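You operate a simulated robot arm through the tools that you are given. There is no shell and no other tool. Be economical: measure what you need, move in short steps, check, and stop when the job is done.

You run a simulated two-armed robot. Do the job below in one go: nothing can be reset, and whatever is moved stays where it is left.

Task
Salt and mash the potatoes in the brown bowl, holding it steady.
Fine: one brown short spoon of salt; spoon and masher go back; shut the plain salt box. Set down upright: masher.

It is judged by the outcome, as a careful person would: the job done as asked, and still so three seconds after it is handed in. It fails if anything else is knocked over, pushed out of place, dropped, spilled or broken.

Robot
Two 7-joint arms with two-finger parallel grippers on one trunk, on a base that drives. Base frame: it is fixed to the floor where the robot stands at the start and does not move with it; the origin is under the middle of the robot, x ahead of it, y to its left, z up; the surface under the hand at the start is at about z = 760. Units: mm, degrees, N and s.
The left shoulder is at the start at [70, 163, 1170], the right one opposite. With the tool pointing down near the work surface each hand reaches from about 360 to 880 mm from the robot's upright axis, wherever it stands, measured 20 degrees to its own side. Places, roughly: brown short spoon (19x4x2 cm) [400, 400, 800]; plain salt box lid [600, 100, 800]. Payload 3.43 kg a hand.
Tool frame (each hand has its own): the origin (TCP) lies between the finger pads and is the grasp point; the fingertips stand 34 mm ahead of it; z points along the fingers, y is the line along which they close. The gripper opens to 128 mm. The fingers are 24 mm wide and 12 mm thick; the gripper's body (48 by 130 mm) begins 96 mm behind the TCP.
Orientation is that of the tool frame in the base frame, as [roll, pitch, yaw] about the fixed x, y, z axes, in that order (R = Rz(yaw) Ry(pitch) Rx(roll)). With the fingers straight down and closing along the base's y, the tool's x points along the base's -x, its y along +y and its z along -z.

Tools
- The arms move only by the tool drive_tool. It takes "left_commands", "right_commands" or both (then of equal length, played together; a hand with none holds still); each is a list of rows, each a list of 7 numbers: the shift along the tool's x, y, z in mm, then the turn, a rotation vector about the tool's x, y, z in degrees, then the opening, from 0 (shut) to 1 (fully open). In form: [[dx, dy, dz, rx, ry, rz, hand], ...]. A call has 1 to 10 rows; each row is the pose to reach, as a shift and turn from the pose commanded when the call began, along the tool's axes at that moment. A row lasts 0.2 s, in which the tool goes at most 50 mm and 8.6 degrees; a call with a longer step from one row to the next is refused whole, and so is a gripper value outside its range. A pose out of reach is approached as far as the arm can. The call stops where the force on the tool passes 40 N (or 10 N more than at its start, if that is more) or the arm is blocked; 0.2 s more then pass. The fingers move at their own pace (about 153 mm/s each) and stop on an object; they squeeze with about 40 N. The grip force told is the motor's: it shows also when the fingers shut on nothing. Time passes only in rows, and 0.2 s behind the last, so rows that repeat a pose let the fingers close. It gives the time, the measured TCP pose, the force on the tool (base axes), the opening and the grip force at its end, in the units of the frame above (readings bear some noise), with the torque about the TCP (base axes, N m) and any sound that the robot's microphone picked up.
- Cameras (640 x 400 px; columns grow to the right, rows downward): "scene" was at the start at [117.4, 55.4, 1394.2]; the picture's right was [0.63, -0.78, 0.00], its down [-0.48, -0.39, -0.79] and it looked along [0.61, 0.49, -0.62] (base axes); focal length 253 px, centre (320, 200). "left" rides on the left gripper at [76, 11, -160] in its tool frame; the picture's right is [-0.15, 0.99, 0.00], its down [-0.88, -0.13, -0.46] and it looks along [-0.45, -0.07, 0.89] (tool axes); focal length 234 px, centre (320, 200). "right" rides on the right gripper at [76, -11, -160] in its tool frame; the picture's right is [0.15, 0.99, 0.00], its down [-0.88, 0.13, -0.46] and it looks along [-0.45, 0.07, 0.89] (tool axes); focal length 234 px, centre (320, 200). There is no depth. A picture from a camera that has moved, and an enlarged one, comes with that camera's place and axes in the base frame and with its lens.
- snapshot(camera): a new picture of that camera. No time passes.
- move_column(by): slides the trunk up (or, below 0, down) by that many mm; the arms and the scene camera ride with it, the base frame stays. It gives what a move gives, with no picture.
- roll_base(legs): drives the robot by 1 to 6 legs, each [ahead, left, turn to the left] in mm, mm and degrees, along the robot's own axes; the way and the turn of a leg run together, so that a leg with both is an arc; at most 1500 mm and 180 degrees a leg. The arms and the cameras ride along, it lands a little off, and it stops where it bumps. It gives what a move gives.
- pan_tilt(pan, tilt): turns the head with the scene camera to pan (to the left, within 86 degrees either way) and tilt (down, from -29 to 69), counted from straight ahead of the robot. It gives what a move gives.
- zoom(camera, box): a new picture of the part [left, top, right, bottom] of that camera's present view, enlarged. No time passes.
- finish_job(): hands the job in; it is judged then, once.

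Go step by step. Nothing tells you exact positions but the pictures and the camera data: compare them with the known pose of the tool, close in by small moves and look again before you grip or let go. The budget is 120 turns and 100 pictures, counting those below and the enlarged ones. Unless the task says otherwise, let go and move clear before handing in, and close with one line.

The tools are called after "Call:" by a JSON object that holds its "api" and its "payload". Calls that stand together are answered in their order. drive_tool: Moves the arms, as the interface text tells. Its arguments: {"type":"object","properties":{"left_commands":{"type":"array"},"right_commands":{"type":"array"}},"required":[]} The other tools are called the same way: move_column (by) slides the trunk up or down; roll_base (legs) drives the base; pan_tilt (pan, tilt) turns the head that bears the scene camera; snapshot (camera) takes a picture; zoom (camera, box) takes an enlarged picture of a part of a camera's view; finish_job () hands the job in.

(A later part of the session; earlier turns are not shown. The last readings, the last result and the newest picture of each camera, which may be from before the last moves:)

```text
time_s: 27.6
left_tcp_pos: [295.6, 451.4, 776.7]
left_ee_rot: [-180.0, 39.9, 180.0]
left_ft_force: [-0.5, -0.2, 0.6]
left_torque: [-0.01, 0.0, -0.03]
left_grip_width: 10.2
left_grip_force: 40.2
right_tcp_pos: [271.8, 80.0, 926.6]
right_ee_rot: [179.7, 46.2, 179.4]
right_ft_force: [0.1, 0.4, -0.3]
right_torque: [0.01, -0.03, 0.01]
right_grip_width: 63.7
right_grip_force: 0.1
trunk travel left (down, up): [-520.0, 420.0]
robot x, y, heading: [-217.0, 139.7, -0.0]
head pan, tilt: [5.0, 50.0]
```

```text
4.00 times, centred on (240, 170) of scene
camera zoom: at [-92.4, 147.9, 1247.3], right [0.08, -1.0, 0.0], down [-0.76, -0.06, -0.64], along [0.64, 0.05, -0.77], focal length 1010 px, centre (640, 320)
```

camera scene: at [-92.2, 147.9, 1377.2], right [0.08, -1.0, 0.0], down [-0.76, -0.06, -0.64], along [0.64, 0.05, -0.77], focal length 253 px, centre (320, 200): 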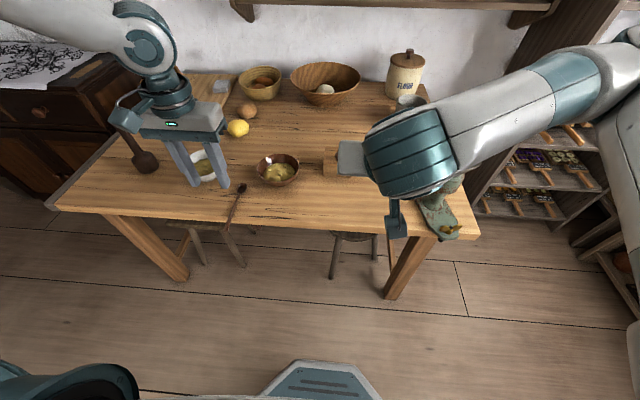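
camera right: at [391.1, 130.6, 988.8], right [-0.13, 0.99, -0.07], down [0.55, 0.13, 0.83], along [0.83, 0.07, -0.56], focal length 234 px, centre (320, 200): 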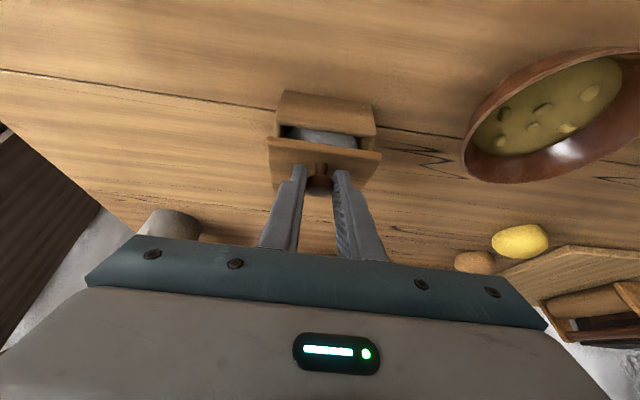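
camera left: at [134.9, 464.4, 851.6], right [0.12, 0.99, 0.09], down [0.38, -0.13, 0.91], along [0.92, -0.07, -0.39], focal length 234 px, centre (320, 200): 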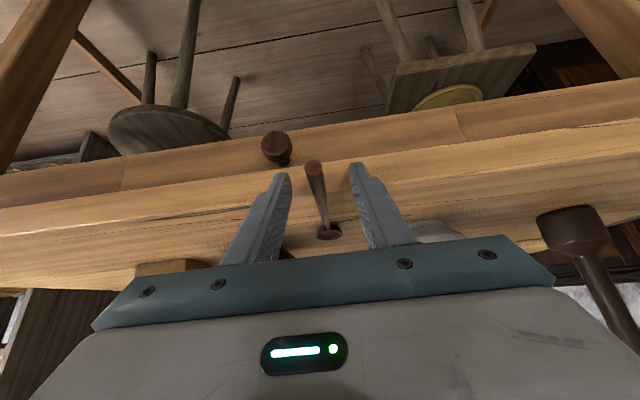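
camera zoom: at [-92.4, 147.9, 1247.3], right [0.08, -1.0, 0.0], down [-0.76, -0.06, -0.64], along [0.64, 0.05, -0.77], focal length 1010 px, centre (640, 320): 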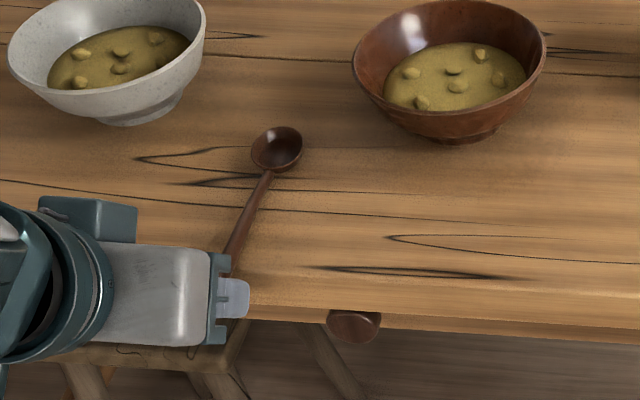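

The spoon is gripped (10 mm). I lift it straight up a little, then forward and higher.

Call:
{"api": "drive_tool", "payload": {"left_commands": [[-13, 0, -15, 0, 0, 0, 0.0], [-36, 0, -33, 0, 0, 0, 0.0], [-63, 0, -50, 0, 0, 0, 0.0], [-92, 0, -65, 0, 0, 0, 0.0], [-120, 0, -80, 0, 0, 0, 0.0]]}}

Call:
{"api": "snapshot", "payload": {"camera": "scene"}}

Call:
{"api": "snapshot", "payload": {"camera": "left"}}

```text
time_s: 28.8
left_tcp_pos: [335.2, 451.6, 917.3]
left_ee_rot: [-180.0, 40.0, 179.9]
left_ft_force: [-0.6, 0.3, -1.0]
left_torque: [-0.01, 0.03, 0.0]
left_grip_width: 10.3
left_grip_force: 40.0
left hand out of reach, approached as far as the arm can: row 1, 2
right_tcp_pos: [271.7, 78.5, 925.6]
right_ee_rot: [179.8, 46.1, 179.5]
right_ft_force: [0.1, 0.8, -0.3]
right_torque: [0.0, 0.0, 0.0]
right_grip_width: 64.0
right_grip_force: 0.1
trunk travel left (down, up): [-520.0, 420.0]
robot x, y, heading: [-218.3, 141.9, -0.2]
head pan, tilt: [5.0, 50.0]
```

```text
63 pictures are left
camera scene: at [-92.9, 147.1, 1247.3], right [0.08, -1.0, 0.0], down [-0.76, -0.06, -0.64], along [0.64, 0.05, -0.77], focal length 253 px, centre (320, 200)
```

scene: 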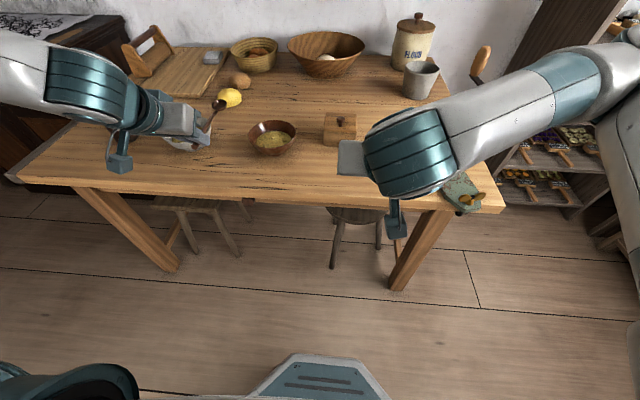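

```text
62 pictures are left
camera left: at [174.6, 463.6, 991.0], right [0.12, 0.99, 0.09], down [0.38, -0.13, 0.91], along [0.92, -0.07, -0.39], focal length 234 px, centre (320, 200)
```

left: 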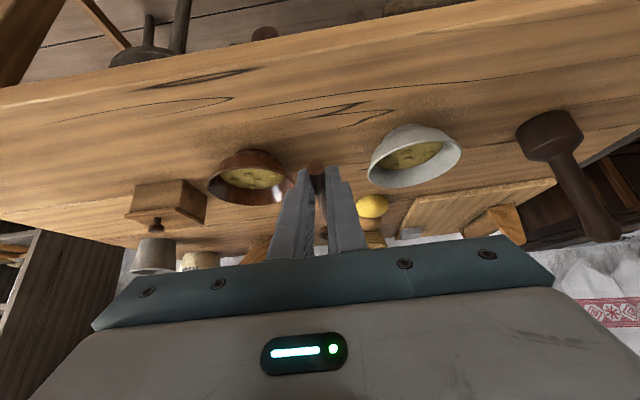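

The spoon is held. I roll forward 110 mm so that both the lid arc and the spoon positions are reachable.

Call:
{"api": "roll_base", "payload": {"legs": [[110, 0, 0]]}}

Call:
{"api": "pan_tilt", "payload": {"pan": 0, "tilt": 38}}

Call:
{"api": "snapshot", "payload": {"camera": "scene"}}

Call:
{"api": "snapshot", "payload": {"camera": "right"}}

```text
time_s: 30.0
left_tcp_pos: [447.3, 453.3, 915.7]
left_ee_rot: [-180.0, 39.9, 179.9]
left_ft_force: [-0.1, -0.5, -0.1]
left_torque: [0.03, 0.01, 0.0]
left_grip_width: 10.0
left_grip_force: 40.0
right_tcp_pos: [382.3, 80.2, 925.5]
right_ee_rot: [179.8, 46.1, 179.6]
right_ft_force: [0.6, -0.1, -0.4]
right_torque: [0.03, -0.01, 0.01]
right_grip_width: 64.1
right_grip_force: 0.0
trunk travel left (down, up): [-520.0, 420.0]
robot x, y, heading: [-108.3, 141.4, -0.1]
head pan, tilt: [5.0, 50.0]
```

```text
time_s: 30.8
left_tcp_pos: [446.2, 451.8, 917.4]
left_ee_rot: [-180.0, 40.0, 179.9]
left_ft_force: [0.4, -0.2, -1.1]
left_torque: [-0.01, 0.06, 0.01]
left_grip_width: 10.0
left_grip_force: 40.5
right_tcp_pos: [382.6, 80.7, 925.4]
right_ee_rot: [179.6, 46.1, 179.6]
right_ft_force: [-0.2, -0.1, 0.3]
right_torque: [0.0, 0.0, -0.02]
right_grip_width: 64.0
right_grip_force: 0.1
trunk travel left (down, up): [-520.0, 420.0]
robot x, y, heading: [-106.4, 141.9, -0.1]
head pan, tilt: [0.0, 38.0]
```

```text
61 pictures are left
camera scene: at [27.5, 141.0, 1264.4], right [0.0, -1.0, 0.0], down [-0.62, 0.0, -0.79], along [0.79, 0.0, -0.62], focal length 253 px, centre (320, 200)
```

scene: 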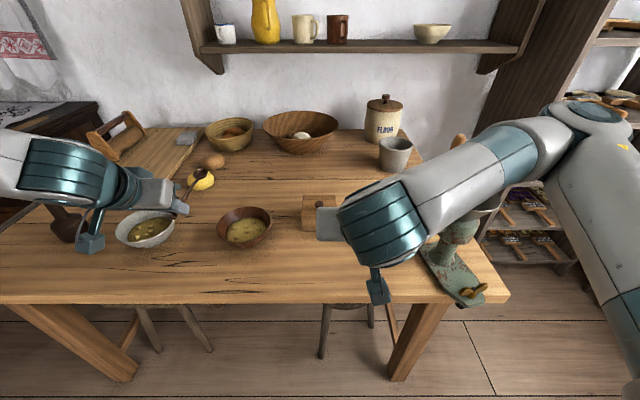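

```text
60 pictures are left
camera right: at [214.2, 70.1, 982.2], right [-0.1, 0.99, -0.1], down [0.28, 0.13, 0.95], along [0.95, 0.06, -0.29], focal length 234 px, centre (320, 200)
```

right: 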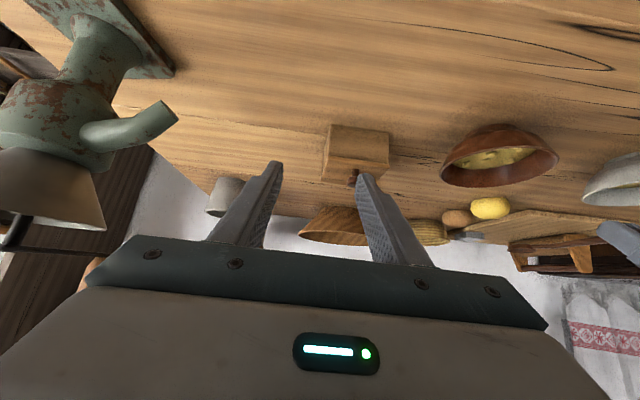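

The knob is still at about [540,139,843]. I approach it with the right hand, now tilted 60° so the arc ends in an easier pose.

Call:
{"api": "drive_tool", "payload": {"right_commands": [[-10, 20, 31, 0, -5, 0, 0.5], [-20, 40, 62, 0, -10, 0, 0.5], [-30.7, 60, 93, 0, -14, 0, 0.5], [-30.7, 60, 93, 0, -14, 0, 0.5]]}}

Call:
{"api": "zoom", "payload": {"camera": "right", "box": [220, 80, 420, 220]}}

```text
time_s: 31.8
left_tcp_pos: [446.3, 453.0, 916.6]
left_ee_rot: [179.9, 40.0, 179.8]
left_ft_force: [1.1, 0.2, -1.0]
left_torque: [0.03, 0.02, 0.02]
left_grip_width: 10.1
left_grip_force: 40.3
right_tcp_pos: [471.9, 140.0, 883.1]
right_ee_rot: [179.6, 60.2, 179.4]
right_ft_force: [-0.3, -0.3, -0.1]
right_torque: [-0.01, -0.04, -0.02]
right_grip_width: 64.0
right_grip_force: 0.1
trunk travel left (down, up): [-520.0, 420.0]
robot x, y, heading: [-105.8, 138.7, -0.3]
head pan, tilt: [0.0, 38.0]
```

```text
2.86 times, centred on (320, 150) of right
camera zoom: at [294.2, 130.4, 897.4], right [-0.07, 0.99, -0.12], down [0.04, 0.13, 0.99], along [1.0, 0.06, -0.05], focal length 669 px, centre (320, 343)
```

zoom: 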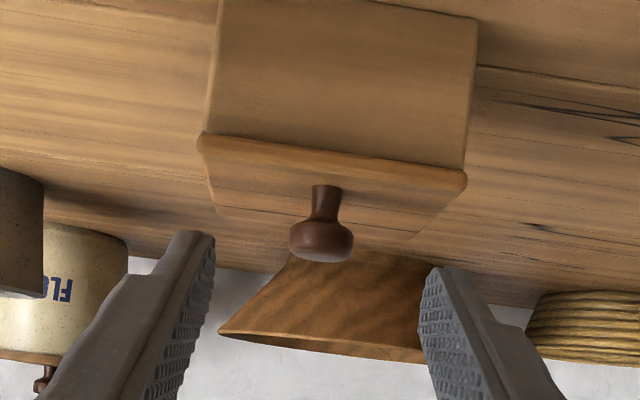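

Call:
{"api": "drive_tool", "payload": {"right_commands": [[-1, 0, 20, 0, 0, 0, 0.5], [-2, 0, 40, 0, 0, 0, 0.5], [-2.7, 0, 57, 0, 0, 0, 0.5], [-2.7, 0, 57, 0, 0, 0, 0.1], [-2.7, 0, 57, 0, 0, 0, 0.05], [-2.7, 0, 57, 0, 0, 0, 0.05]]}}

Call:
{"api": "zoom", "payload": {"camera": "right", "box": [220, 80, 420, 220]}}

```text
time_s: 33.1
left_tcp_pos: [447.0, 452.5, 916.0]
left_ee_rot: [179.9, 39.9, 179.9]
left_ft_force: [0.4, 0.0, -0.6]
left_torque: [0.0, 0.06, 0.01]
left_grip_width: 10.0
left_grip_force: 39.9
right_tcp_pos: [521.8, 139.5, 856.9]
right_ee_rot: [179.6, 60.2, 179.4]
right_ft_force: [0.6, -0.2, 0.3]
right_torque: [0.01, 0.02, -0.01]
right_grip_width: 22.7
right_grip_force: 39.8
trunk travel left (down, up): [-520.0, 420.0]
robot x, y, heading: [-112.0, 141.9, -0.3]
head pan, tilt: [0.0, 38.0]
```

```text
2.86 times, centred on (320, 150) of right
camera zoom: at [345.5, 129.8, 871.8], right [-0.07, 0.99, -0.12], down [0.04, 0.13, 0.99], along [1.0, 0.06, -0.05], focal length 669 px, centre (320, 343)
```

zoom: 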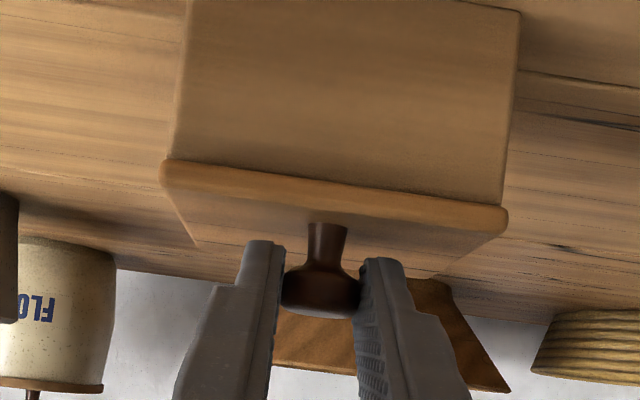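

Gripped. I open the lid to 72° along the refined arc.

Call:
{"api": "drive_tool", "payload": {"right_commands": [[-12.8, 0, -0.3, 0, 8, 0, 0.05], [-25.6, 0, 1.2, 0, 16, 0, 0.05], [-38.1, 0, 4.5, 0, 24, 0, 0.05], [-49.9, 0, 9.5, 0, 32, 0, 0.05], [-60.9, 0, 16.1, 0, 40, 0, 0.05], [-71, 0, 24.1, 0, 48, 0, 0.05], [-79.8, 0, 33.5, 0, 56, 0, 0.05], [-87.2, 0, 44, 0, 64, 0, 0.05], [-93, 0, 55.4, 0, 72, 0, 0.05]]}}

Call:
{"api": "snapshot", "payload": {"camera": "scene"}}

```text
time_s: 35.1
left_tcp_pos: [443.9, 451.9, 917.1]
left_ee_rot: [-180.0, 40.2, 179.9]
left_ft_force: [0.1, 0.5, 0.3]
left_torque: [-0.02, 0.06, -0.04]
left_grip_width: 10.1
left_grip_force: 39.5
right_tcp_pos: [613.6, 139.5, 913.9]
right_ee_rot: [179.8, -11.8, 180.0]
right_ft_force: [2.7, -2.9, 29.4]
right_torque: [-0.13, -0.17, -0.03]
right_grip_width: 22.6
right_grip_force: 40.0
trunk travel left (down, up): [-520.0, 420.0]
robot x, y, heading: [-105.8, 140.5, -0.3]
head pan, tilt: [0.0, 38.0]
```

```text
57 pictures are left
camera scene: at [25.1, 141.2, 1264.9], right [0.0, -1.0, 0.0], down [-0.61, 0.0, -0.79], along [0.79, 0.0, -0.61], focal length 253 px, centre (320, 200)
```

scene: 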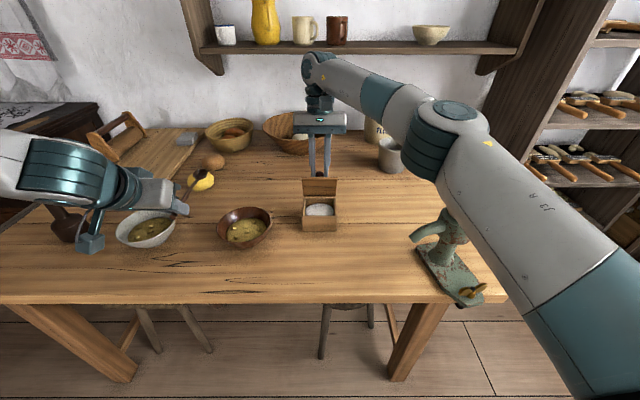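

Lid open; I relieve the strain by easing the hand up 4 mm.

Call:
{"api": "drive_tool", "payload": {"right_commands": [[1.5, 0, -2, 0, 0, 0, 0.05], [3, 0, -4, 0, 0, 0, 0.05], [3, 0, -4, 0, 0, 0, 0.05]]}}

Call:
{"api": "zoom", "payload": {"camera": "scene", "box": [280, 160, 360, 240]}}

Call:
{"api": "zoom", "payload": {"camera": "scene", "box": [130, 140, 290, 260]}}

```text
time_s: 36.0
left_tcp_pos: [446.2, 452.8, 915.6]
left_ee_rot: [-179.9, 40.1, 180.0]
left_ft_force: [0.6, 0.4, -0.6]
left_torque: [0.01, 0.06, -0.01]
left_grip_width: 10.1
left_grip_force: 40.3
right_tcp_pos: [613.2, 139.8, 914.0]
right_ee_rot: [179.8, -12.0, 179.8]
right_ft_force: [1.8, -2.6, 6.5]
right_torque: [-0.08, -0.21, -0.03]
right_grip_width: 22.8
right_grip_force: 40.2
trunk travel left (down, up): [-520.0, 420.0]
robot x, y, heading: [-110.3, 141.5, 0.1]
head pan, tilt: [0.0, 38.0]
```

```text
5.00 times, centred on (320, 200) of scene
camera zoom: at [27.5, 140.6, 1264.2], right [0.0, -1.0, 0.0], down [-0.62, 0.0, -0.79], along [0.79, 0.0, -0.62], focal length 1263 px, centre (320, 200)
```

zoom: 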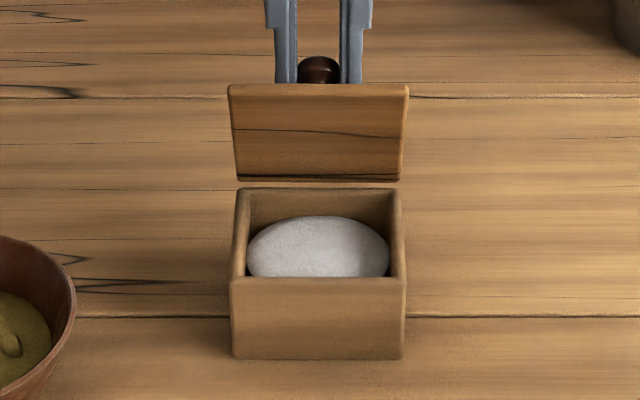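

```text
3.33 times, centred on (210, 200) of scene
camera zoom: at [27.5, 140.6, 1264.2], right [0.0, -1.0, 0.0], down [-0.62, 0.0, -0.79], along [0.79, 0.0, -0.62], focal length 842 px, centre (687, 200)
```

zoom: 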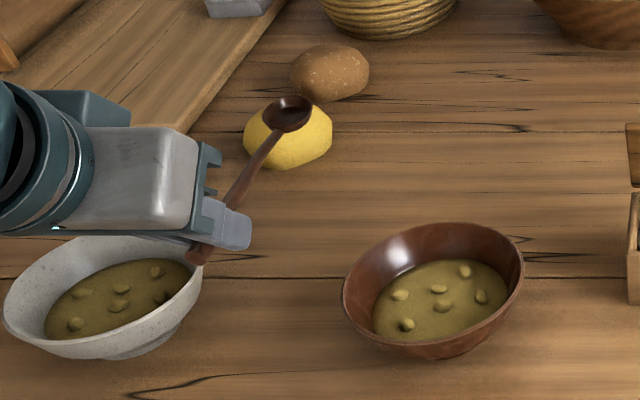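

The salt forms a dome close under the rim, so a shallow dip is enough. I swing the left hand so the spoon points diagonally (−40°) and its bowl sits over the box at about [550,145,870].

Call:
{"api": "drive_tool", "payload": {"left_commands": [[0, -36, 0, 4.3, 0, 5.1, 0.0], [0, -72, 0, 8.6, 0, 10.2, 0.0], [8, -107, 5, 12.9, 0, 15.3, 0.0], [16, -143, 10, 17.1, 0, 20.4, 0.0], [24, -179, 15, 21.4, 0, 25.5, 0.0], [32.3, -213.5, 20, 25.7, 0, 30.6, 0.0], [32.3, -213.5, 20, 25.7, 0, 30.6, 0.0]]}}

Call:
{"api": "zoom", "payload": {"camera": "scene", "box": [200, 140, 380, 260]}}

Call:
{"api": "snapshot", "payload": {"camera": "right"}}

```text
time_s: 37.5
left_tcp_pos: [432.9, 237.5, 880.0]
left_ee_rot: [-179.9, 39.9, 140.0]
left_ft_force: [0.0, 0.1, -0.3]
left_torque: [0.0, 0.04, 0.04]
left_grip_width: 10.0
left_grip_force: 39.9
right_tcp_pos: [613.8, 139.7, 914.7]
right_ee_rot: [179.8, -12.0, 179.8]
right_ft_force: [-0.3, -0.3, 0.9]
right_torque: [0.05, -0.05, 0.0]
right_grip_width: 22.6
right_grip_force: 40.1
trunk travel left (down, up): [-520.0, 420.0]
robot x, y, heading: [-110.0, 137.4, -0.3]
head pan, tilt: [0.0, 38.0]
```

```text
3.33 times, centred on (290, 200) of scene
camera zoom: at [27.8, 141.4, 1264.5], right [0.0, -1.0, 0.0], down [-0.62, 0.0, -0.79], along [0.79, 0.0, -0.62], focal length 842 px, centre (420, 200)
```

zoom: 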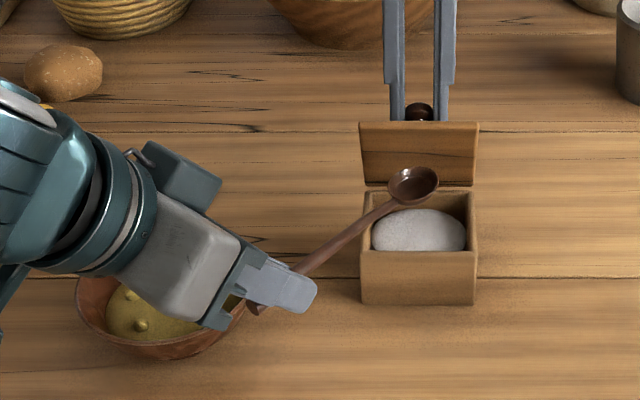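

```text
53 pictures are left
camera right: at [572.1, 129.1, 1087.8], right [-0.14, 0.99, 0.03], down [0.96, 0.13, 0.27], along [0.26, 0.07, -0.96], focal length 234 px, centre (320, 200)
```

right: 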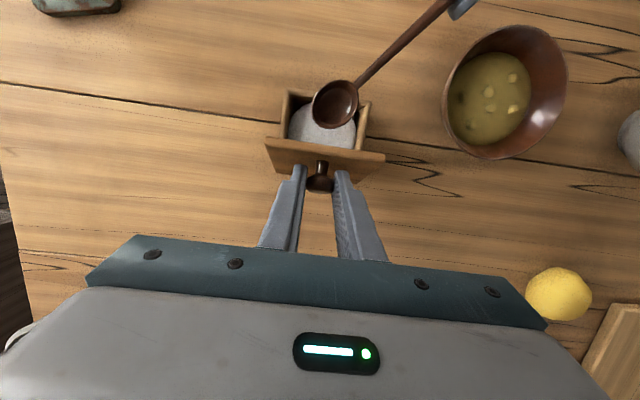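

The spoon bowl is over the salt. I tilt it bowl-down 30° and lower it to the rim level first.

Call:
{"api": "drive_tool", "payload": {"left_commands": [[-10.7, 0, -11.5, 0, 8, 0, 0.0], [-20.3, 1, -20, 0, 15, 0, 0.0], [-30, 2, -20.8, 0, 22, 0, 0.0], [-40, 3, -16.5, 0, 30, 0, 0.0], [-27.9, 3, -0.6, 0, 30, 0, 0.0]]}}

Call:
{"api": "zoom", "payload": {"camera": "scene", "box": [240, 150, 380, 250]}}

Call:
{"api": "zoom", "payload": {"camera": "right", "box": [240, 40, 440, 200]}}

```text
time_s: 38.8
left_tcp_pos: [446.7, 242.2, 903.5]
left_ee_rot: [-179.9, 10.5, 139.9]
left_ft_force: [2.9, 1.1, 8.9]
left_torque: [-0.66, -0.97, 0.34]
left_grip_width: 10.1
left_grip_force: 40.2
left hand out of reach, approached as far as the arm can: row 4, 5
right_tcp_pos: [613.8, 140.7, 916.0]
right_ee_rot: [179.7, -11.9, 179.8]
right_ft_force: [-0.9, 0.0, -0.7]
right_torque: [0.01, 0.03, -0.03]
right_grip_width: 22.7
right_grip_force: 39.4
trunk travel left (down, up): [-520.0, 420.0]
robot x, y, heading: [-109.2, 142.0, -0.2]
head pan, tilt: [0.0, 38.0]
```

```text
4.00 times, centred on (310, 200) of scene
camera zoom: at [26.9, 141.1, 1264.9], right [0.0, -1.0, 0.0], down [-0.62, 0.0, -0.79], along [0.79, 0.0, -0.62], focal length 1010 px, centre (360, 200)
```

zoom: 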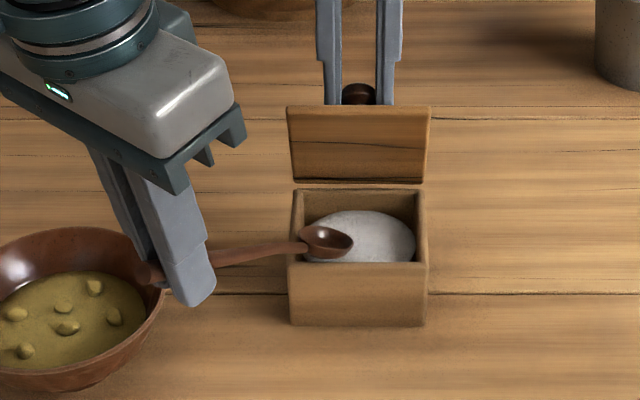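

```text
2.50 times, centred on (340, 120) of right
camera zoom: at [571.3, 129.0, 1088.7], right [-0.14, 0.99, 0.03], down [0.96, 0.13, 0.27], along [0.26, 0.07, -0.96], focal length 585 px, centre (270, 400)
```

zoom: 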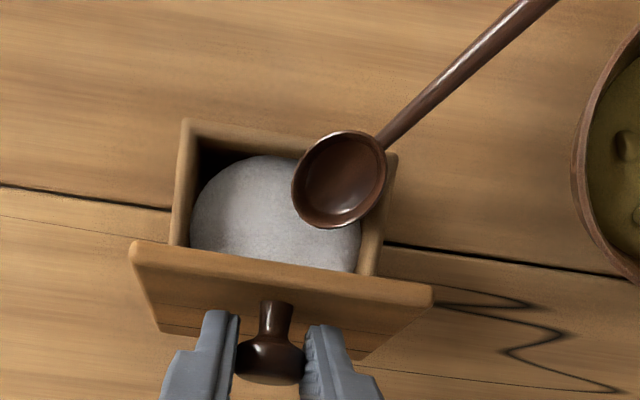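

The wrist ran out of reach at this tilt and drifted left, so the spoon touches the left wall (9 N). I lift off and reduce the tilt to about 20°.

Call:
{"api": "drive_tool", "payload": {"left_commands": [[-3, 0, -18, 0, 0, 0, 0.0], [-6.4, 0, -34, 0, -5, 0, 0.0], [-6.4, 0, -34, 0, -10, 0, 0.0], [-6.4, -10, -34, 0, -10, 0, 0.0]]}}

Call:
{"api": "zoom", "payload": {"camera": "right", "box": [240, 40, 440, 200]}}

```text
time_s: 39.8
left_tcp_pos: [439.8, 233.0, 935.8]
left_ee_rot: [-180.0, 20.0, 139.9]
left_ft_force: [0.4, 0.0, -0.2]
left_torque: [0.07, 0.03, 0.03]
left_grip_width: 10.0
left_grip_force: 39.9
right_tcp_pos: [613.4, 137.1, 915.6]
right_ee_rot: [179.9, -11.9, 179.8]
right_ft_force: [-0.4, -0.6, 0.8]
right_torque: [-0.11, 0.03, 0.04]
right_grip_width: 22.7
right_grip_force: 39.9
trunk travel left (down, up): [-520.0, 420.0]
robot x, y, heading: [-109.5, 141.1, -0.0]
head pan, tilt: [0.0, 38.0]
```

```text
2.50 times, centred on (340, 120) of right
camera zoom: at [572.2, 127.9, 1087.5], right [-0.14, 0.99, 0.03], down [0.96, 0.13, 0.27], along [0.26, 0.07, -0.96], focal length 585 px, centre (270, 400)
```

zoom: 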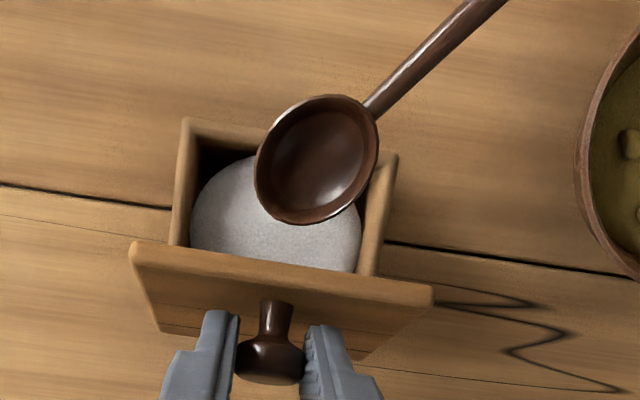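

The box hasn't moved. The spoon now points at the salt's middle at 20° tilt, and I dip it in vertically.

Call:
{"api": "drive_tool", "payload": {"left_commands": [[8.6, 0, 23.5, 0, 0, 0, 0.0], [14.5, 0, 45.8, 0, 0, 0, 0.0], [18.4, 0, 59.3, 0, 0, 0, 0.0]]}}

Call:
{"api": "zoom", "payload": {"camera": "right", "box": [240, 40, 440, 200]}}

Call:
{"api": "zoom", "payload": {"camera": "scene", "box": [240, 150, 380, 250]}}

```text
time_s: 40.5
left_tcp_pos: [444.3, 231.3, 874.0]
left_ee_rot: [180.0, 20.3, 139.9]
left_ft_force: [5.0, -0.7, 5.1]
left_torque: [-0.45, -0.71, 0.44]
left_grip_width: 10.0
left_grip_force: 40.2
right_tcp_pos: [613.7, 139.8, 916.6]
right_ee_rot: [179.9, -11.9, 179.9]
right_ft_force: [-3.9, -0.5, 0.1]
right_torque: [-0.04, 0.34, 0.01]
right_grip_width: 22.4
right_grip_force: 40.1
trunk travel left (down, up): [-520.0, 420.0]
robot x, y, heading: [-107.0, 136.7, -0.2]
head pan, tilt: [0.0, 38.0]
```

```text
2.50 times, centred on (340, 120) of right
camera zoom: at [571.9, 128.9, 1088.1], right [-0.14, 0.99, 0.03], down [0.96, 0.13, 0.26], along [0.26, 0.07, -0.96], focal length 585 px, centre (270, 400)
```

zoom: 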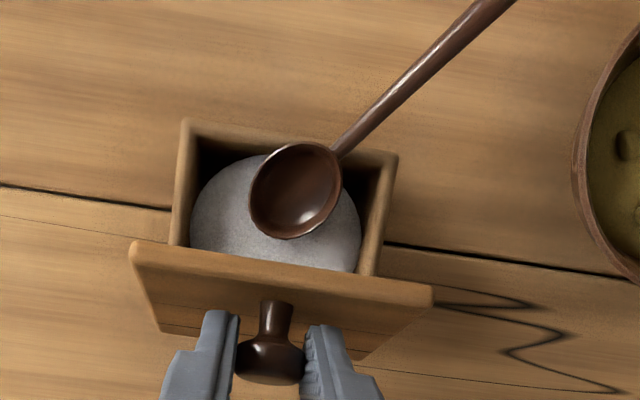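

```text
4.00 times, centred on (310, 200) of scene
camera zoom: at [27.8, 140.9, 1264.6], right [0.0, -1.0, 0.0], down [-0.62, 0.0, -0.79], along [0.79, 0.0, -0.62], focal length 1010 px, centre (360, 200)
```

zoom: 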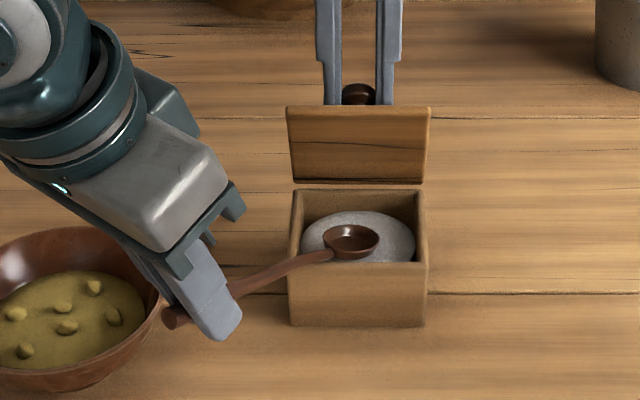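

The spoon's back touches the front wall: the walls are thick (inner front at x≈535), so the bowl centre should be near x=568. I raise it, move 19 mm forward and descend again.

Call:
{"api": "drive_tool", "payload": {"left_commands": [[-6.8, 0, -18.8, 0, 0, 0, 0.0], [-16.2, 3, -15.4, 0, 0, 0, 0.0], [-24.7, 7, -12.3, 0, 0, 0, 0.0], [-21, 7, -3, 0, 0, 0, 0.0], [-17.9, 7, 6.5, 0, 0, 0, 0.0]]}}

Call:
{"api": "zoom", "payload": {"camera": "right", "box": [240, 40, 440, 200]}}

Call:
{"api": "zoom", "payload": {"camera": "scene", "box": [240, 150, 380, 250]}}

```text
time_s: 41.8
left_tcp_pos: [463.2, 225.1, 873.2]
left_ee_rot: [-179.9, 19.9, 139.9]
left_ft_force: [-0.2, -0.2, -0.6]
left_torque: [0.03, 0.08, -0.01]
left_grip_width: 10.2
left_grip_force: 40.5
right_tcp_pos: [614.6, 138.9, 915.6]
right_ee_rot: [179.8, -11.9, 179.8]
right_ft_force: [0.4, -0.4, -0.3]
right_torque: [-0.04, -0.06, 0.01]
right_grip_width: 22.4
right_grip_force: 39.7
trunk travel left (down, up): [-520.0, 420.0]
robot x, y, heading: [-106.7, 139.4, -0.1]
head pan, tilt: [0.0, 38.0]
```

```text
2.50 times, centred on (340, 120) of right
camera zoom: at [572.8, 128.7, 1087.2], right [-0.14, 0.99, 0.03], down [0.96, 0.13, 0.26], along [0.26, 0.07, -0.96], focal length 585 px, centre (270, 400)
```

zoom: 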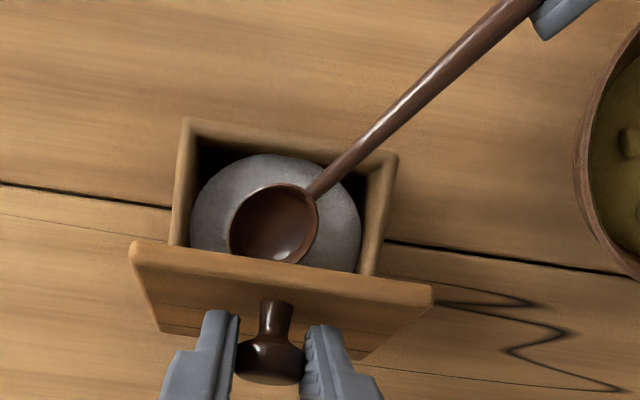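

```text
4.00 times, centred on (310, 200) of scene
camera zoom: at [28.6, 141.0, 1264.3], right [0.0, -1.0, 0.0], down [-0.62, 0.0, -0.79], along [0.79, 0.0, -0.62], focal length 1010 px, centre (360, 200)
```

zoom: 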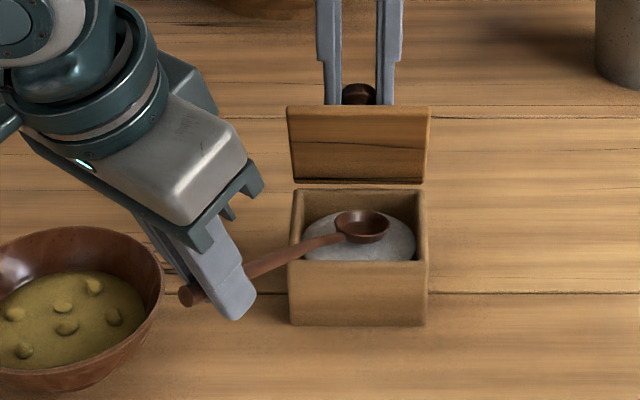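

The spoon is free over the dome, but it needs a steeper angle so its handle clears the front wall. I tilt to 32° about the bowl and dip.

Call:
{"api": "drive_tool", "payload": {"left_commands": [[-11.4, 0, -10.8, 0, 6, 0, 0.0], [-23.9, 0, -20.1, 0, 12, 0, 0.0], [-21.2, 0, -12.6, 0, 12, 0, 0.0], [-18.5, 0, -5, 0, 12, 0, 0.0]]}}

Call:
{"api": "zoom", "payload": {"camera": "right", "box": [240, 40, 440, 200]}}

Call:
{"api": "zoom", "payload": {"camera": "scene", "box": [240, 150, 380, 250]}}

```text
time_s: 42.8
left_tcp_pos: [458.1, 254.6, 896.1]
left_ee_rot: [-179.9, 8.1, 139.8]
left_ft_force: [-3.8, -5.9, 7.4]
left_torque: [-1.09, -0.51, -0.92]
left_grip_width: 10.4
left_grip_force: 39.8
left hand out of reach, approached as far as the arm can: row 1, 2, 3, 4
right_tcp_pos: [615.2, 139.8, 914.8]
right_ee_rot: [179.8, -11.8, 179.8]
right_ft_force: [3.5, 5.5, -2.5]
right_torque: [0.11, -0.28, -0.4]
right_grip_width: 22.5
right_grip_force: 40.3
trunk travel left (down, up): [-520.0, 420.0]
robot x, y, heading: [-110.2, 143.2, -0.1]
head pan, tilt: [0.0, 38.0]
```

```text
2.50 times, centred on (340, 120) of right
camera zoom: at [571.9, 128.9, 1087.7], right [-0.14, 0.99, 0.03], down [0.96, 0.13, 0.27], along [0.26, 0.07, -0.96], focal length 585 px, centre (270, 400)
```

zoom: 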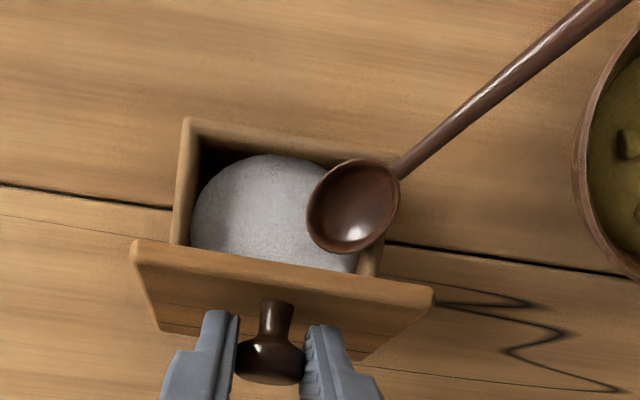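

```text
4.00 times, centred on (310, 200) of scene
camera zoom: at [27.6, 140.8, 1264.5], right [0.0, -1.0, 0.0], down [-0.62, 0.0, -0.79], along [0.79, 0.0, -0.62], focal length 1010 px, centre (360, 200)
```

zoom: 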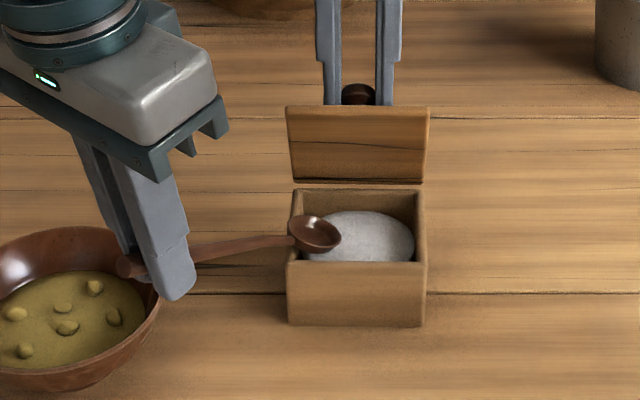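

This yaw leaves too little wrist room. I lift and swing the hand further round to −80° yaw, so the spoon enters from the left with the hand further out.

Call:
{"api": "drive_tool", "payload": {"left_commands": [[-3, 0, -22, 0, 0, 0, 0.0], [-6.3, 0, -44.6, 0, -6, 0, 0.0], [-6.3, 0, -44.6, 0, -12, 0, 0.0]]}}

Call:
{"api": "drive_tool", "payload": {"left_commands": [[-7, 11, 4, 2.3, 0, 6.3, 0.0], [-15, 23, 7, 4.6, 0, 12.5, 0.0], [-22, 35, 11, 6.8, 0, 18.8, 0.0], [-29, 46, 15, 9.1, 0, 25.1, 0.0], [-36, 58, 18, 11.4, 0, 31.3, 0.0], [-43.7, 69, 21.8, 13.7, 0, 37.6, 0.0], [-43.7, 69, 21.8, 13.7, 0, 37.6, 0.0]]}}

Call:
{"api": "snapshot", "payload": {"camera": "right"}}

Call:
{"api": "snapshot", "payload": {"camera": "scene"}}

```text
time_s: 43.5
left_tcp_pos: [457.3, 255.9, 941.1]
left_ee_rot: [-179.9, 19.7, 140.0]
left_ft_force: [-8.3, 2.8, -5.1]
left_torque: [0.61, 1.08, -0.41]
left_grip_width: 10.4
left_grip_force: 40.4
right_tcp_pos: [614.9, 138.0, 916.2]
right_ee_rot: [179.7, -11.8, 179.8]
right_ft_force: [8.7, -2.6, 3.1]
right_torque: [0.1, -0.01, -0.21]
right_grip_width: 22.4
right_grip_force: 40.3
trunk travel left (down, up): [-520.0, 420.0]
robot x, y, heading: [-108.2, 142.3, -0.2]
head pan, tilt: [0.0, 38.0]
```

```text
time_s: 45.1
left_tcp_pos: [541.0, 275.2, 936.0]
left_ee_rot: [179.9, 20.0, 99.9]
left_ft_force: [-0.5, -0.8, 0.5]
left_torque: [0.02, -0.01, 0.02]
left_grip_width: 10.2
left_grip_force: 39.6
right_tcp_pos: [613.3, 139.1, 914.9]
right_ee_rot: [179.8, -11.9, 179.9]
right_ft_force: [-1.3, 0.4, 0.4]
right_torque: [0.03, 0.0, -0.06]
right_grip_width: 22.5
right_grip_force: 39.9
trunk travel left (down, up): [-520.0, 420.0]
robot x, y, heading: [-108.7, 140.6, -0.2]
head pan, tilt: [0.0, 38.0]
```

```text
43 pictures are left
camera right: at [571.9, 129.3, 1087.6], right [-0.14, 0.99, 0.03], down [0.96, 0.13, 0.26], along [0.26, 0.07, -0.96], focal length 234 px, centre (320, 200)
```

right: 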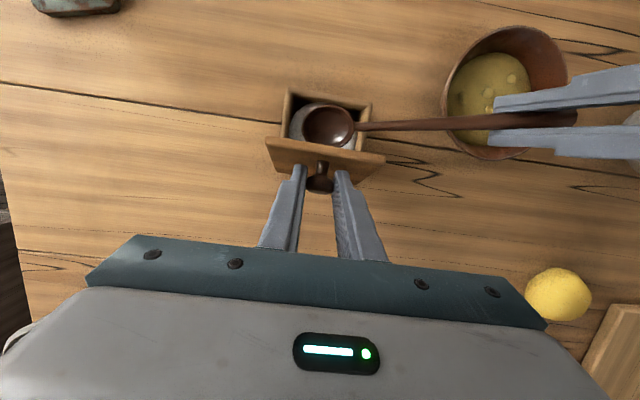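

```text
42 pictures are left
camera scene: at [27.8, 141.1, 1264.4], right [0.0, -1.0, 0.0], down [-0.62, 0.0, -0.79], along [0.79, 0.0, -0.62], focal length 253 px, centre (320, 200)
```

scene: 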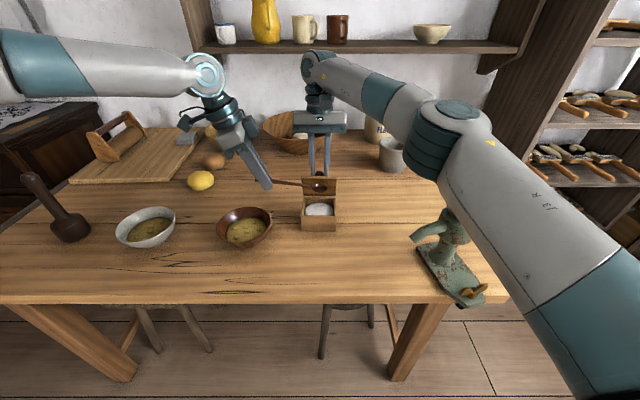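

The arm is in a comfortable pose now, though the spoon seems to have pivoted up about 7° in the grip. I tilt 24° about the bowl, lowering toward z≈860, and re-measure.

Call:
{"api": "drive_tool", "payload": {"left_commands": [[-11.5, 0, -5, 0, 8, 0, 0.0], [-23, 0, -8, 0, 16, 0, 0.0], [-34.5, 0, -8.8, 0, 24, 0, 0.0], [-34.5, 0, -8.8, 0, 24, 0, 0.0]]}}

Call:
{"api": "zoom", "payload": {"camera": "right", "box": [240, 60, 560, 220]}}

Call:
{"api": "zoom", "payload": {"camera": "scene", "box": [220, 140, 360, 240]}}

```text
time_s: 46.1
left_tcp_pos: [495.3, 323.2, 953.6]
left_ee_rot: [180.0, -4.0, 99.9]
left_ft_force: [-0.4, 0.0, -1.1]
left_torque: [0.06, 0.03, 0.01]
left_grip_width: 10.1
left_grip_force: 39.8
left hand out of reach, approached as far as the arm can: row 1, 2, 3, 4
right_tcp_pos: [614.6, 139.6, 915.3]
right_ee_rot: [179.8, -11.9, 179.8]
right_ft_force: [-0.6, 0.0, 0.0]
right_torque: [-0.01, -0.06, -0.01]
right_grip_width: 22.4
right_grip_force: 39.9
trunk travel left (down, up): [-520.0, 420.0]
robot x, y, heading: [-106.4, 142.8, 0.0]
head pan, tilt: [0.0, 38.0]
```

```text
2.00 times, centred on (400, 140) of right
camera zoom: at [572.4, 128.8, 1087.5], right [-0.14, 0.99, 0.03], down [0.96, 0.13, 0.27], along [0.26, 0.07, -0.96], focal length 468 px, centre (160, 320)
```

zoom: 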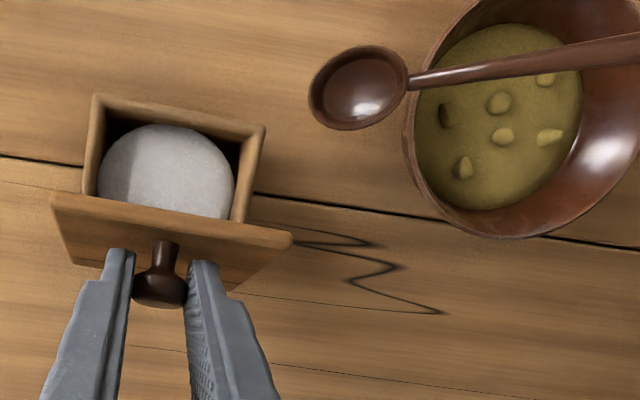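

```text
4.00 times, centred on (290, 190) of scene
camera zoom: at [28.1, 141.0, 1264.4], right [0.0, -1.0, 0.0], down [-0.62, 0.0, -0.79], along [0.79, 0.0, -0.62], focal length 1010 px, centre (440, 240)
```

zoom: 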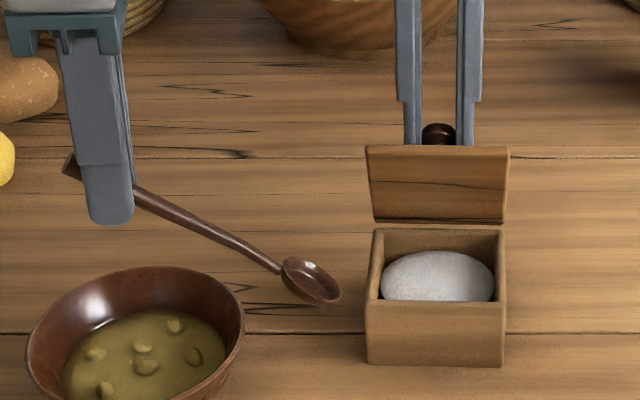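

With the trunk low, a vertical hand at this yaw hits joint limits. I test instead a nearly straight-ahead yaw (−10°) away from the box.

Call:
{"api": "drive_tool", "payload": {"left_commands": [[-9, -7, -10, 0.5, 0, -7.8, 0.0], [-18, -13, -20, 1.1, 0, -15.5, 0.0], [-27, -20, -25, 1.6, 0, -23.3, 0.0], [-36, -27, -31, 2.2, 0, -31, 0.0], [-45, -34, -31, 2.7, 0, -38.8, 0.0], [-54, -40, -31, 3.3, 0, -46.5, 0.0], [-63, -47, -31, 3.8, 0, -54.3, 0.0], [-72, -54, -31, 4.4, 0, -62, 0.0], [-82, -60.5, -31.8, 4.9, 0, -69.8, 0.0]]}}

Call:
{"api": "snapshot", "payload": {"camera": "scene"}}

```text
time_s: 48.1
left_tcp_pos: [439.0, 287.7, 972.8]
left_ee_rot: [-179.8, -3.9, 157.3]
left_ft_force: [0.7, -0.3, -0.3]
left_torque: [0.01, 0.0, 0.0]
left_grip_width: 10.4
left_grip_force: 39.8
left hand out of reach, approached as far as the arm can: row 1, 2, 3, 4, 5, 6, 7, 8, 9
right_tcp_pos: [614.2, 138.7, 913.9]
right_ee_rot: [179.9, -11.8, 179.8]
right_ft_force: [-0.2, 0.0, -0.1]
right_torque: [-0.02, 0.0, 0.02]
right_grip_width: 22.7
right_grip_force: 39.7
trunk travel left (down, up): [-520.0, 420.0]
robot x, y, heading: [-106.4, 138.4, -0.1]
head pan, tilt: [0.0, 38.0]
```

```text
39 pictures are left
camera scene: at [28.1, 140.9, 1264.4], right [0.0, -1.0, 0.0], down [-0.62, 0.0, -0.79], along [0.79, 0.0, -0.62], focal length 253 px, centre (320, 200)
```

scene: 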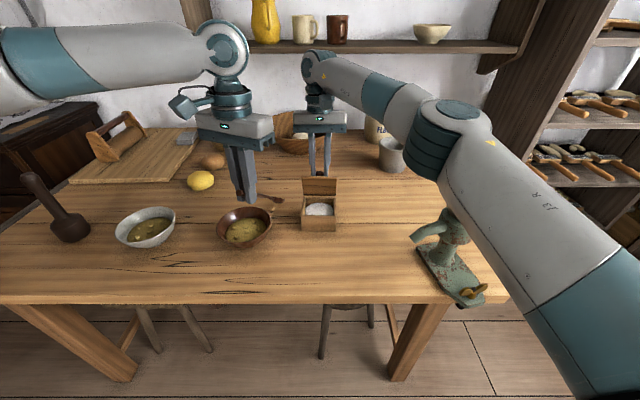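

The left arm's inward reach is the limit. If the lid opened past 90° it would stay up unaided, and the earlier force came from my path running 4 mm low rather than from a stop. I refit the hinge and swing the lid on toward 100°.

Call:
{"api": "drive_tool", "payload": {"right_commands": [[-6.2, 0, -0.6, 0, 4, 0, 0.05], [-12.5, 0, -0.6, 0, 8, 0, 0.05], [-18.8, 0, -0.4, 0, 12, 0, 0.05], [-24.9, 0, 0.5, 0, 16, 0, 0.05], [-31.2, 0, 1.7, 0, 20, 0, 0.05], [-37.2, 0, 3.4, 0, 24, 0, 0.05], [-43.1, 0, 5.4, 0, 28, 0, 0.05]]}}

Call:
{"api": "zoom", "payload": {"camera": "scene", "box": [270, 130, 370, 240]}}

```text
time_s: 49.8
left_tcp_pos: [440.5, 285.2, 974.9]
left_ee_rot: [-179.7, -3.9, 157.0]
left_ft_force: [-0.2, -0.6, -1.5]
left_torque: [0.08, 0.07, -0.01]
left_grip_width: 10.1
left_grip_force: 39.4
right_tcp_pos: [535.8, 122.5, 923.3]
right_ee_rot: [179.6, -37.7, 179.9]
right_ft_force: [0.9, -0.1, -2.6]
right_torque: [0.05, -0.2, -0.04]
right_grip_width: 22.8
right_grip_force: 40.1
right hand out of reach, approached as far as the arm can: row 2, 3, 4, 5, 6, 7
trunk travel left (down, up): [-520.0, 420.0]
robot x, y, heading: [-111.1, 140.4, -0.1]
head pan, tilt: [0.0, 38.0]
```

```text
3.64 times, centred on (320, 185) of scene
camera zoom: at [29.4, 139.3, 1264.2], right [0.0, -1.0, 0.0], down [-0.62, 0.0, -0.79], along [0.79, 0.0, -0.62], focal length 918 px, centre (320, 254)
```

zoom: 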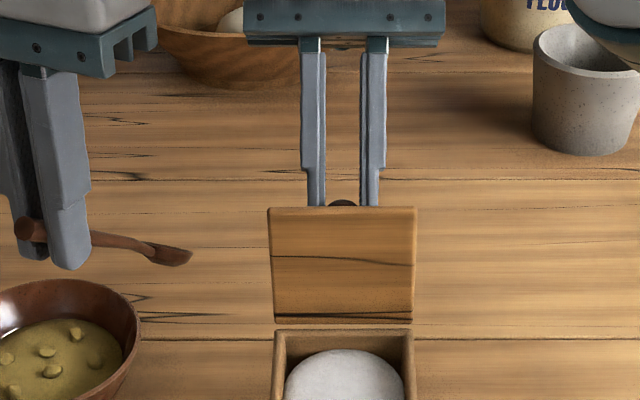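

The right hand hit its reach limit and drifted back, dragging the box with it. I need to see exactly what happened and then put the box back.

Call:
{"api": "snapshot", "payload": {"camera": "scene"}}

Call:
{"api": "snapshot", "payload": {"camera": "right"}}

```text
37 pictures are left
camera scene: at [29.4, 139.3, 1264.2], right [0.0, -1.0, 0.0], down [-0.62, 0.0, -0.79], along [0.79, 0.0, -0.62], focal length 253 px, centre (320, 200)
```

scene: 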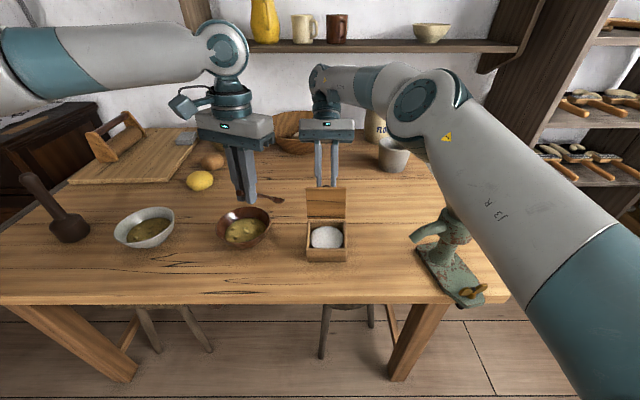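

```text
36 pictures are left
camera right: at [573.3, 111.1, 1097.4], right [-0.11, 0.99, 0.09], down [0.98, 0.13, -0.18], along [-0.19, 0.07, -0.98], focal length 234 px, centre (320, 200)
```

right: 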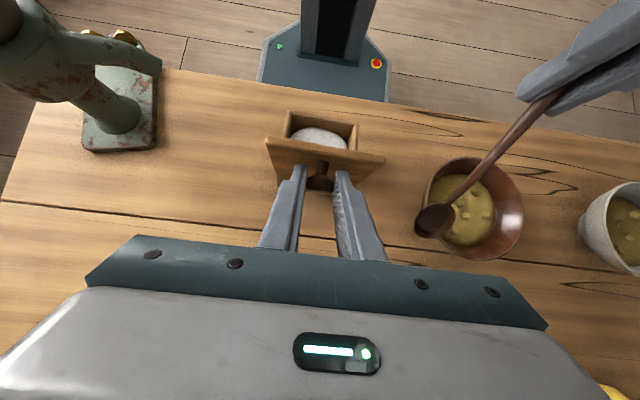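

The box slid about 100 mm toward me but stands upright with its salt, and the lid is past vertical. I'll release the knob in place to see whether the lid stays open. I will return the box to its spot later.

Call:
{"api": "drive_tool", "payload": {"right_commands": [[0, 0, 0, 0, 0, 0, 0.25], [0, 0, 0, 0, 0, 0, 0.35], [0, 0, 0, 0, 0, 0, 0.35]]}}

Call:
{"api": "zoom", "payload": {"camera": "scene", "box": [250, 130, 390, 270]}}

```text
time_s: 50.5
left_tcp_pos: [439.2, 287.4, 973.7]
left_ee_rot: [-179.8, -3.8, 157.1]
left_ft_force: [-0.6, 0.3, 0.1]
left_torque: [0.01, 0.0, 0.03]
left_grip_width: 10.0
left_grip_force: 40.1
right_tcp_pos: [534.2, 124.4, 925.1]
right_ee_rot: [179.7, -37.6, 179.9]
right_ft_force: [0.1, 0.0, 0.7]
right_torque: [0.0, 0.0, -0.01]
right_grip_width: 44.6
right_grip_force: 0.0
trunk travel left (down, up): [-520.0, 420.0]
robot x, y, heading: [-109.6, 137.5, -0.1]
head pan, tilt: [0.0, 38.0]
```

```text
2.86 times, centred on (320, 200) of scene
camera zoom: at [28.1, 141.1, 1264.4], right [0.0, -1.0, 0.0], down [-0.62, 0.0, -0.79], along [0.79, 0.0, -0.62], focal length 722 px, centre (320, 200)
```

zoom: 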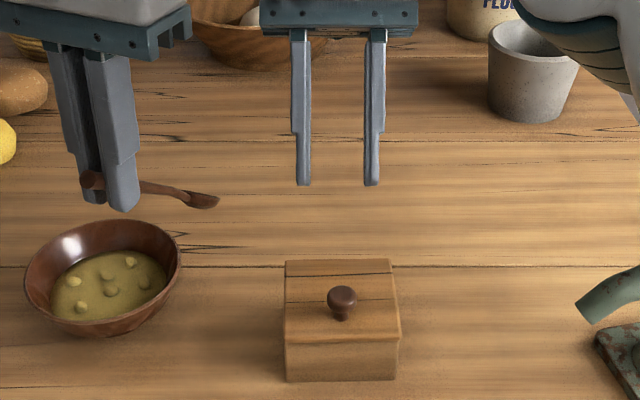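

The lid fell shut by itself, so it must be held while scooping. The box stands intact at about [458,122], and its 93 mm body fits in my gripper, so I'll carry it back to [565,141]. First I raise the trunk and move the left hand aside.

Call:
{"api": "move_column", "payload": {"by": 130}}

Call:
{"api": "drive_tool", "payload": {"left_commands": [[15, 37, 1, 0, 0, 0, 0.0], [31, 74, 2, 0, 0, 0, 0.0], [46, 110, 3, 0, 0, 0, 0.0], [46, 110, 3, 0, 0, 0, 0.0], [46, 110, 3, 0, 0, 0, 0.0]], "right_commands": [[0, 0, -5, 0, -8, 0, 1], [0, 0, -10, 0, -16, 0, 1], [0, 0, -15, 0, -24, 0, 1], [0, 0, -20, 0, -32, 0, 1], [0, 0, -20, 0, -37.6, 0, 1]]}}

```text
time_s: 52.1
left_tcp_pos: [439.2, 286.9, 1104.2]
left_ee_rot: [-179.7, -3.8, 157.1]
left_ft_force: [0.3, 0.9, -0.5]
left_torque: [0.01, 0.07, 0.02]
left_grip_width: 10.2
left_grip_force: 39.7
right_tcp_pos: [533.9, 123.9, 1054.1]
right_ee_rot: [179.8, -37.6, 179.9]
right_ft_force: [0.7, -0.3, -0.4]
right_torque: [-0.03, 0.03, 0.01]
right_grip_width: 44.7
right_grip_force: 0.0
trunk travel left (down, up): [-650.0, 290.0]
robot x, y, heading: [-110.2, 142.5, -0.2]
head pan, tilt: [0.0, 38.0]
```

```text
time_s: 53.3
left_tcp_pos: [439.8, 407.3, 1102.5]
left_ee_rot: [-179.7, -3.8, 157.2]
left_ft_force: [-0.4, 0.3, -1.4]
left_torque: [0.02, 0.07, 0.01]
left_grip_width: 10.3
left_grip_force: 40.1
right_tcp_pos: [546.4, 124.0, 1071.9]
right_ee_rot: [179.7, 0.2, 179.7]
right_ft_force: [0.6, 0.1, -0.2]
right_torque: [-0.01, 0.0, 0.04]
right_grip_width: 128.0
right_grip_force: 0.1
trunk travel left (down, up): [-650.0, 290.0]
robot x, y, heading: [-108.0, 139.8, -0.2]
head pan, tilt: [0.0, 38.0]
```

Call:
{"api": "drive_tool", "payload": {"right_commands": [[29, -1, 30, 0, 0, 0, 1], [58, -2, 60, 0, 0, 0, 1], [88, -2, 90, 0, 0, 0, 1], [88, -2, 130, 0, 0, 0, 1], [88, -2, 160, 0, 0, 0, 1]]}}

Call:
{"api": "snapshot", "payload": {"camera": "right"}}

Call:
{"api": "snapshot", "payload": {"camera": "scene"}}

```text
time_s: 54.5
left_tcp_pos: [440.7, 407.3, 1103.4]
left_ee_rot: [-179.6, -3.9, 157.0]
left_ft_force: [-0.1, 0.4, -0.3]
left_torque: [0.02, 0.04, 0.02]
left_grip_width: 9.9
left_grip_force: 40.1
right_tcp_pos: [460.7, 125.1, 910.5]
right_ee_rot: [179.8, 0.0, 179.7]
right_ft_force: [0.0, 0.2, 1.2]
right_torque: [-0.02, 0.0, -0.03]
right_grip_width: 128.1
right_grip_force: 0.1
trunk travel left (down, up): [-650.0, 290.0]
robot x, y, heading: [-109.8, 136.5, -0.0]
head pan, tilt: [0.0, 38.0]
```

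```text
34 pictures are left
camera right: at [384.0, 113.1, 1070.5], right [-0.14, 0.99, 0.0], down [0.88, 0.12, 0.46], along [0.45, 0.07, -0.89], focal length 234 px, centre (320, 200)
```

right: 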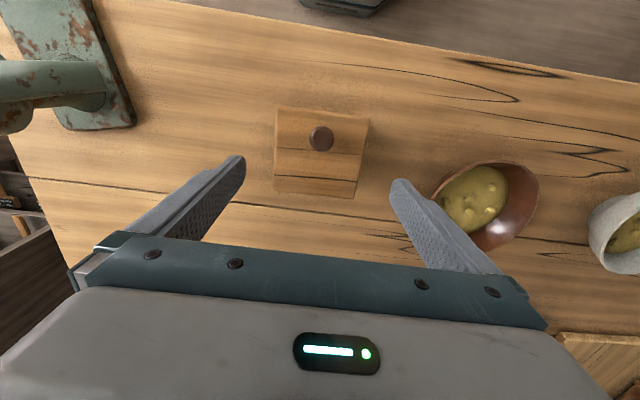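

```text
33 pictures are left
camera scene: at [28.4, 140.9, 1394.5], right [0.0, -1.0, 0.0], down [-0.62, 0.0, -0.79], along [0.79, 0.0, -0.62], focal length 253 px, centre (320, 200)
```

scene: 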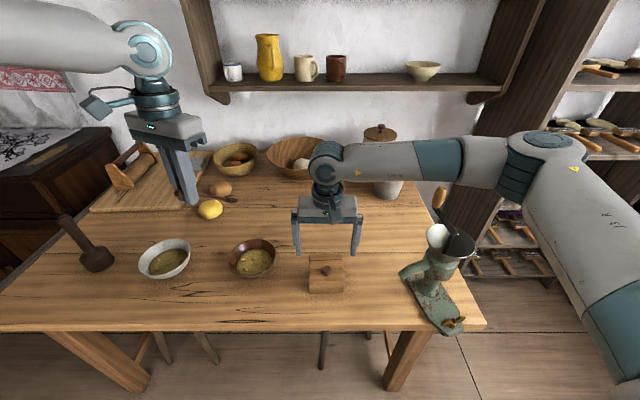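

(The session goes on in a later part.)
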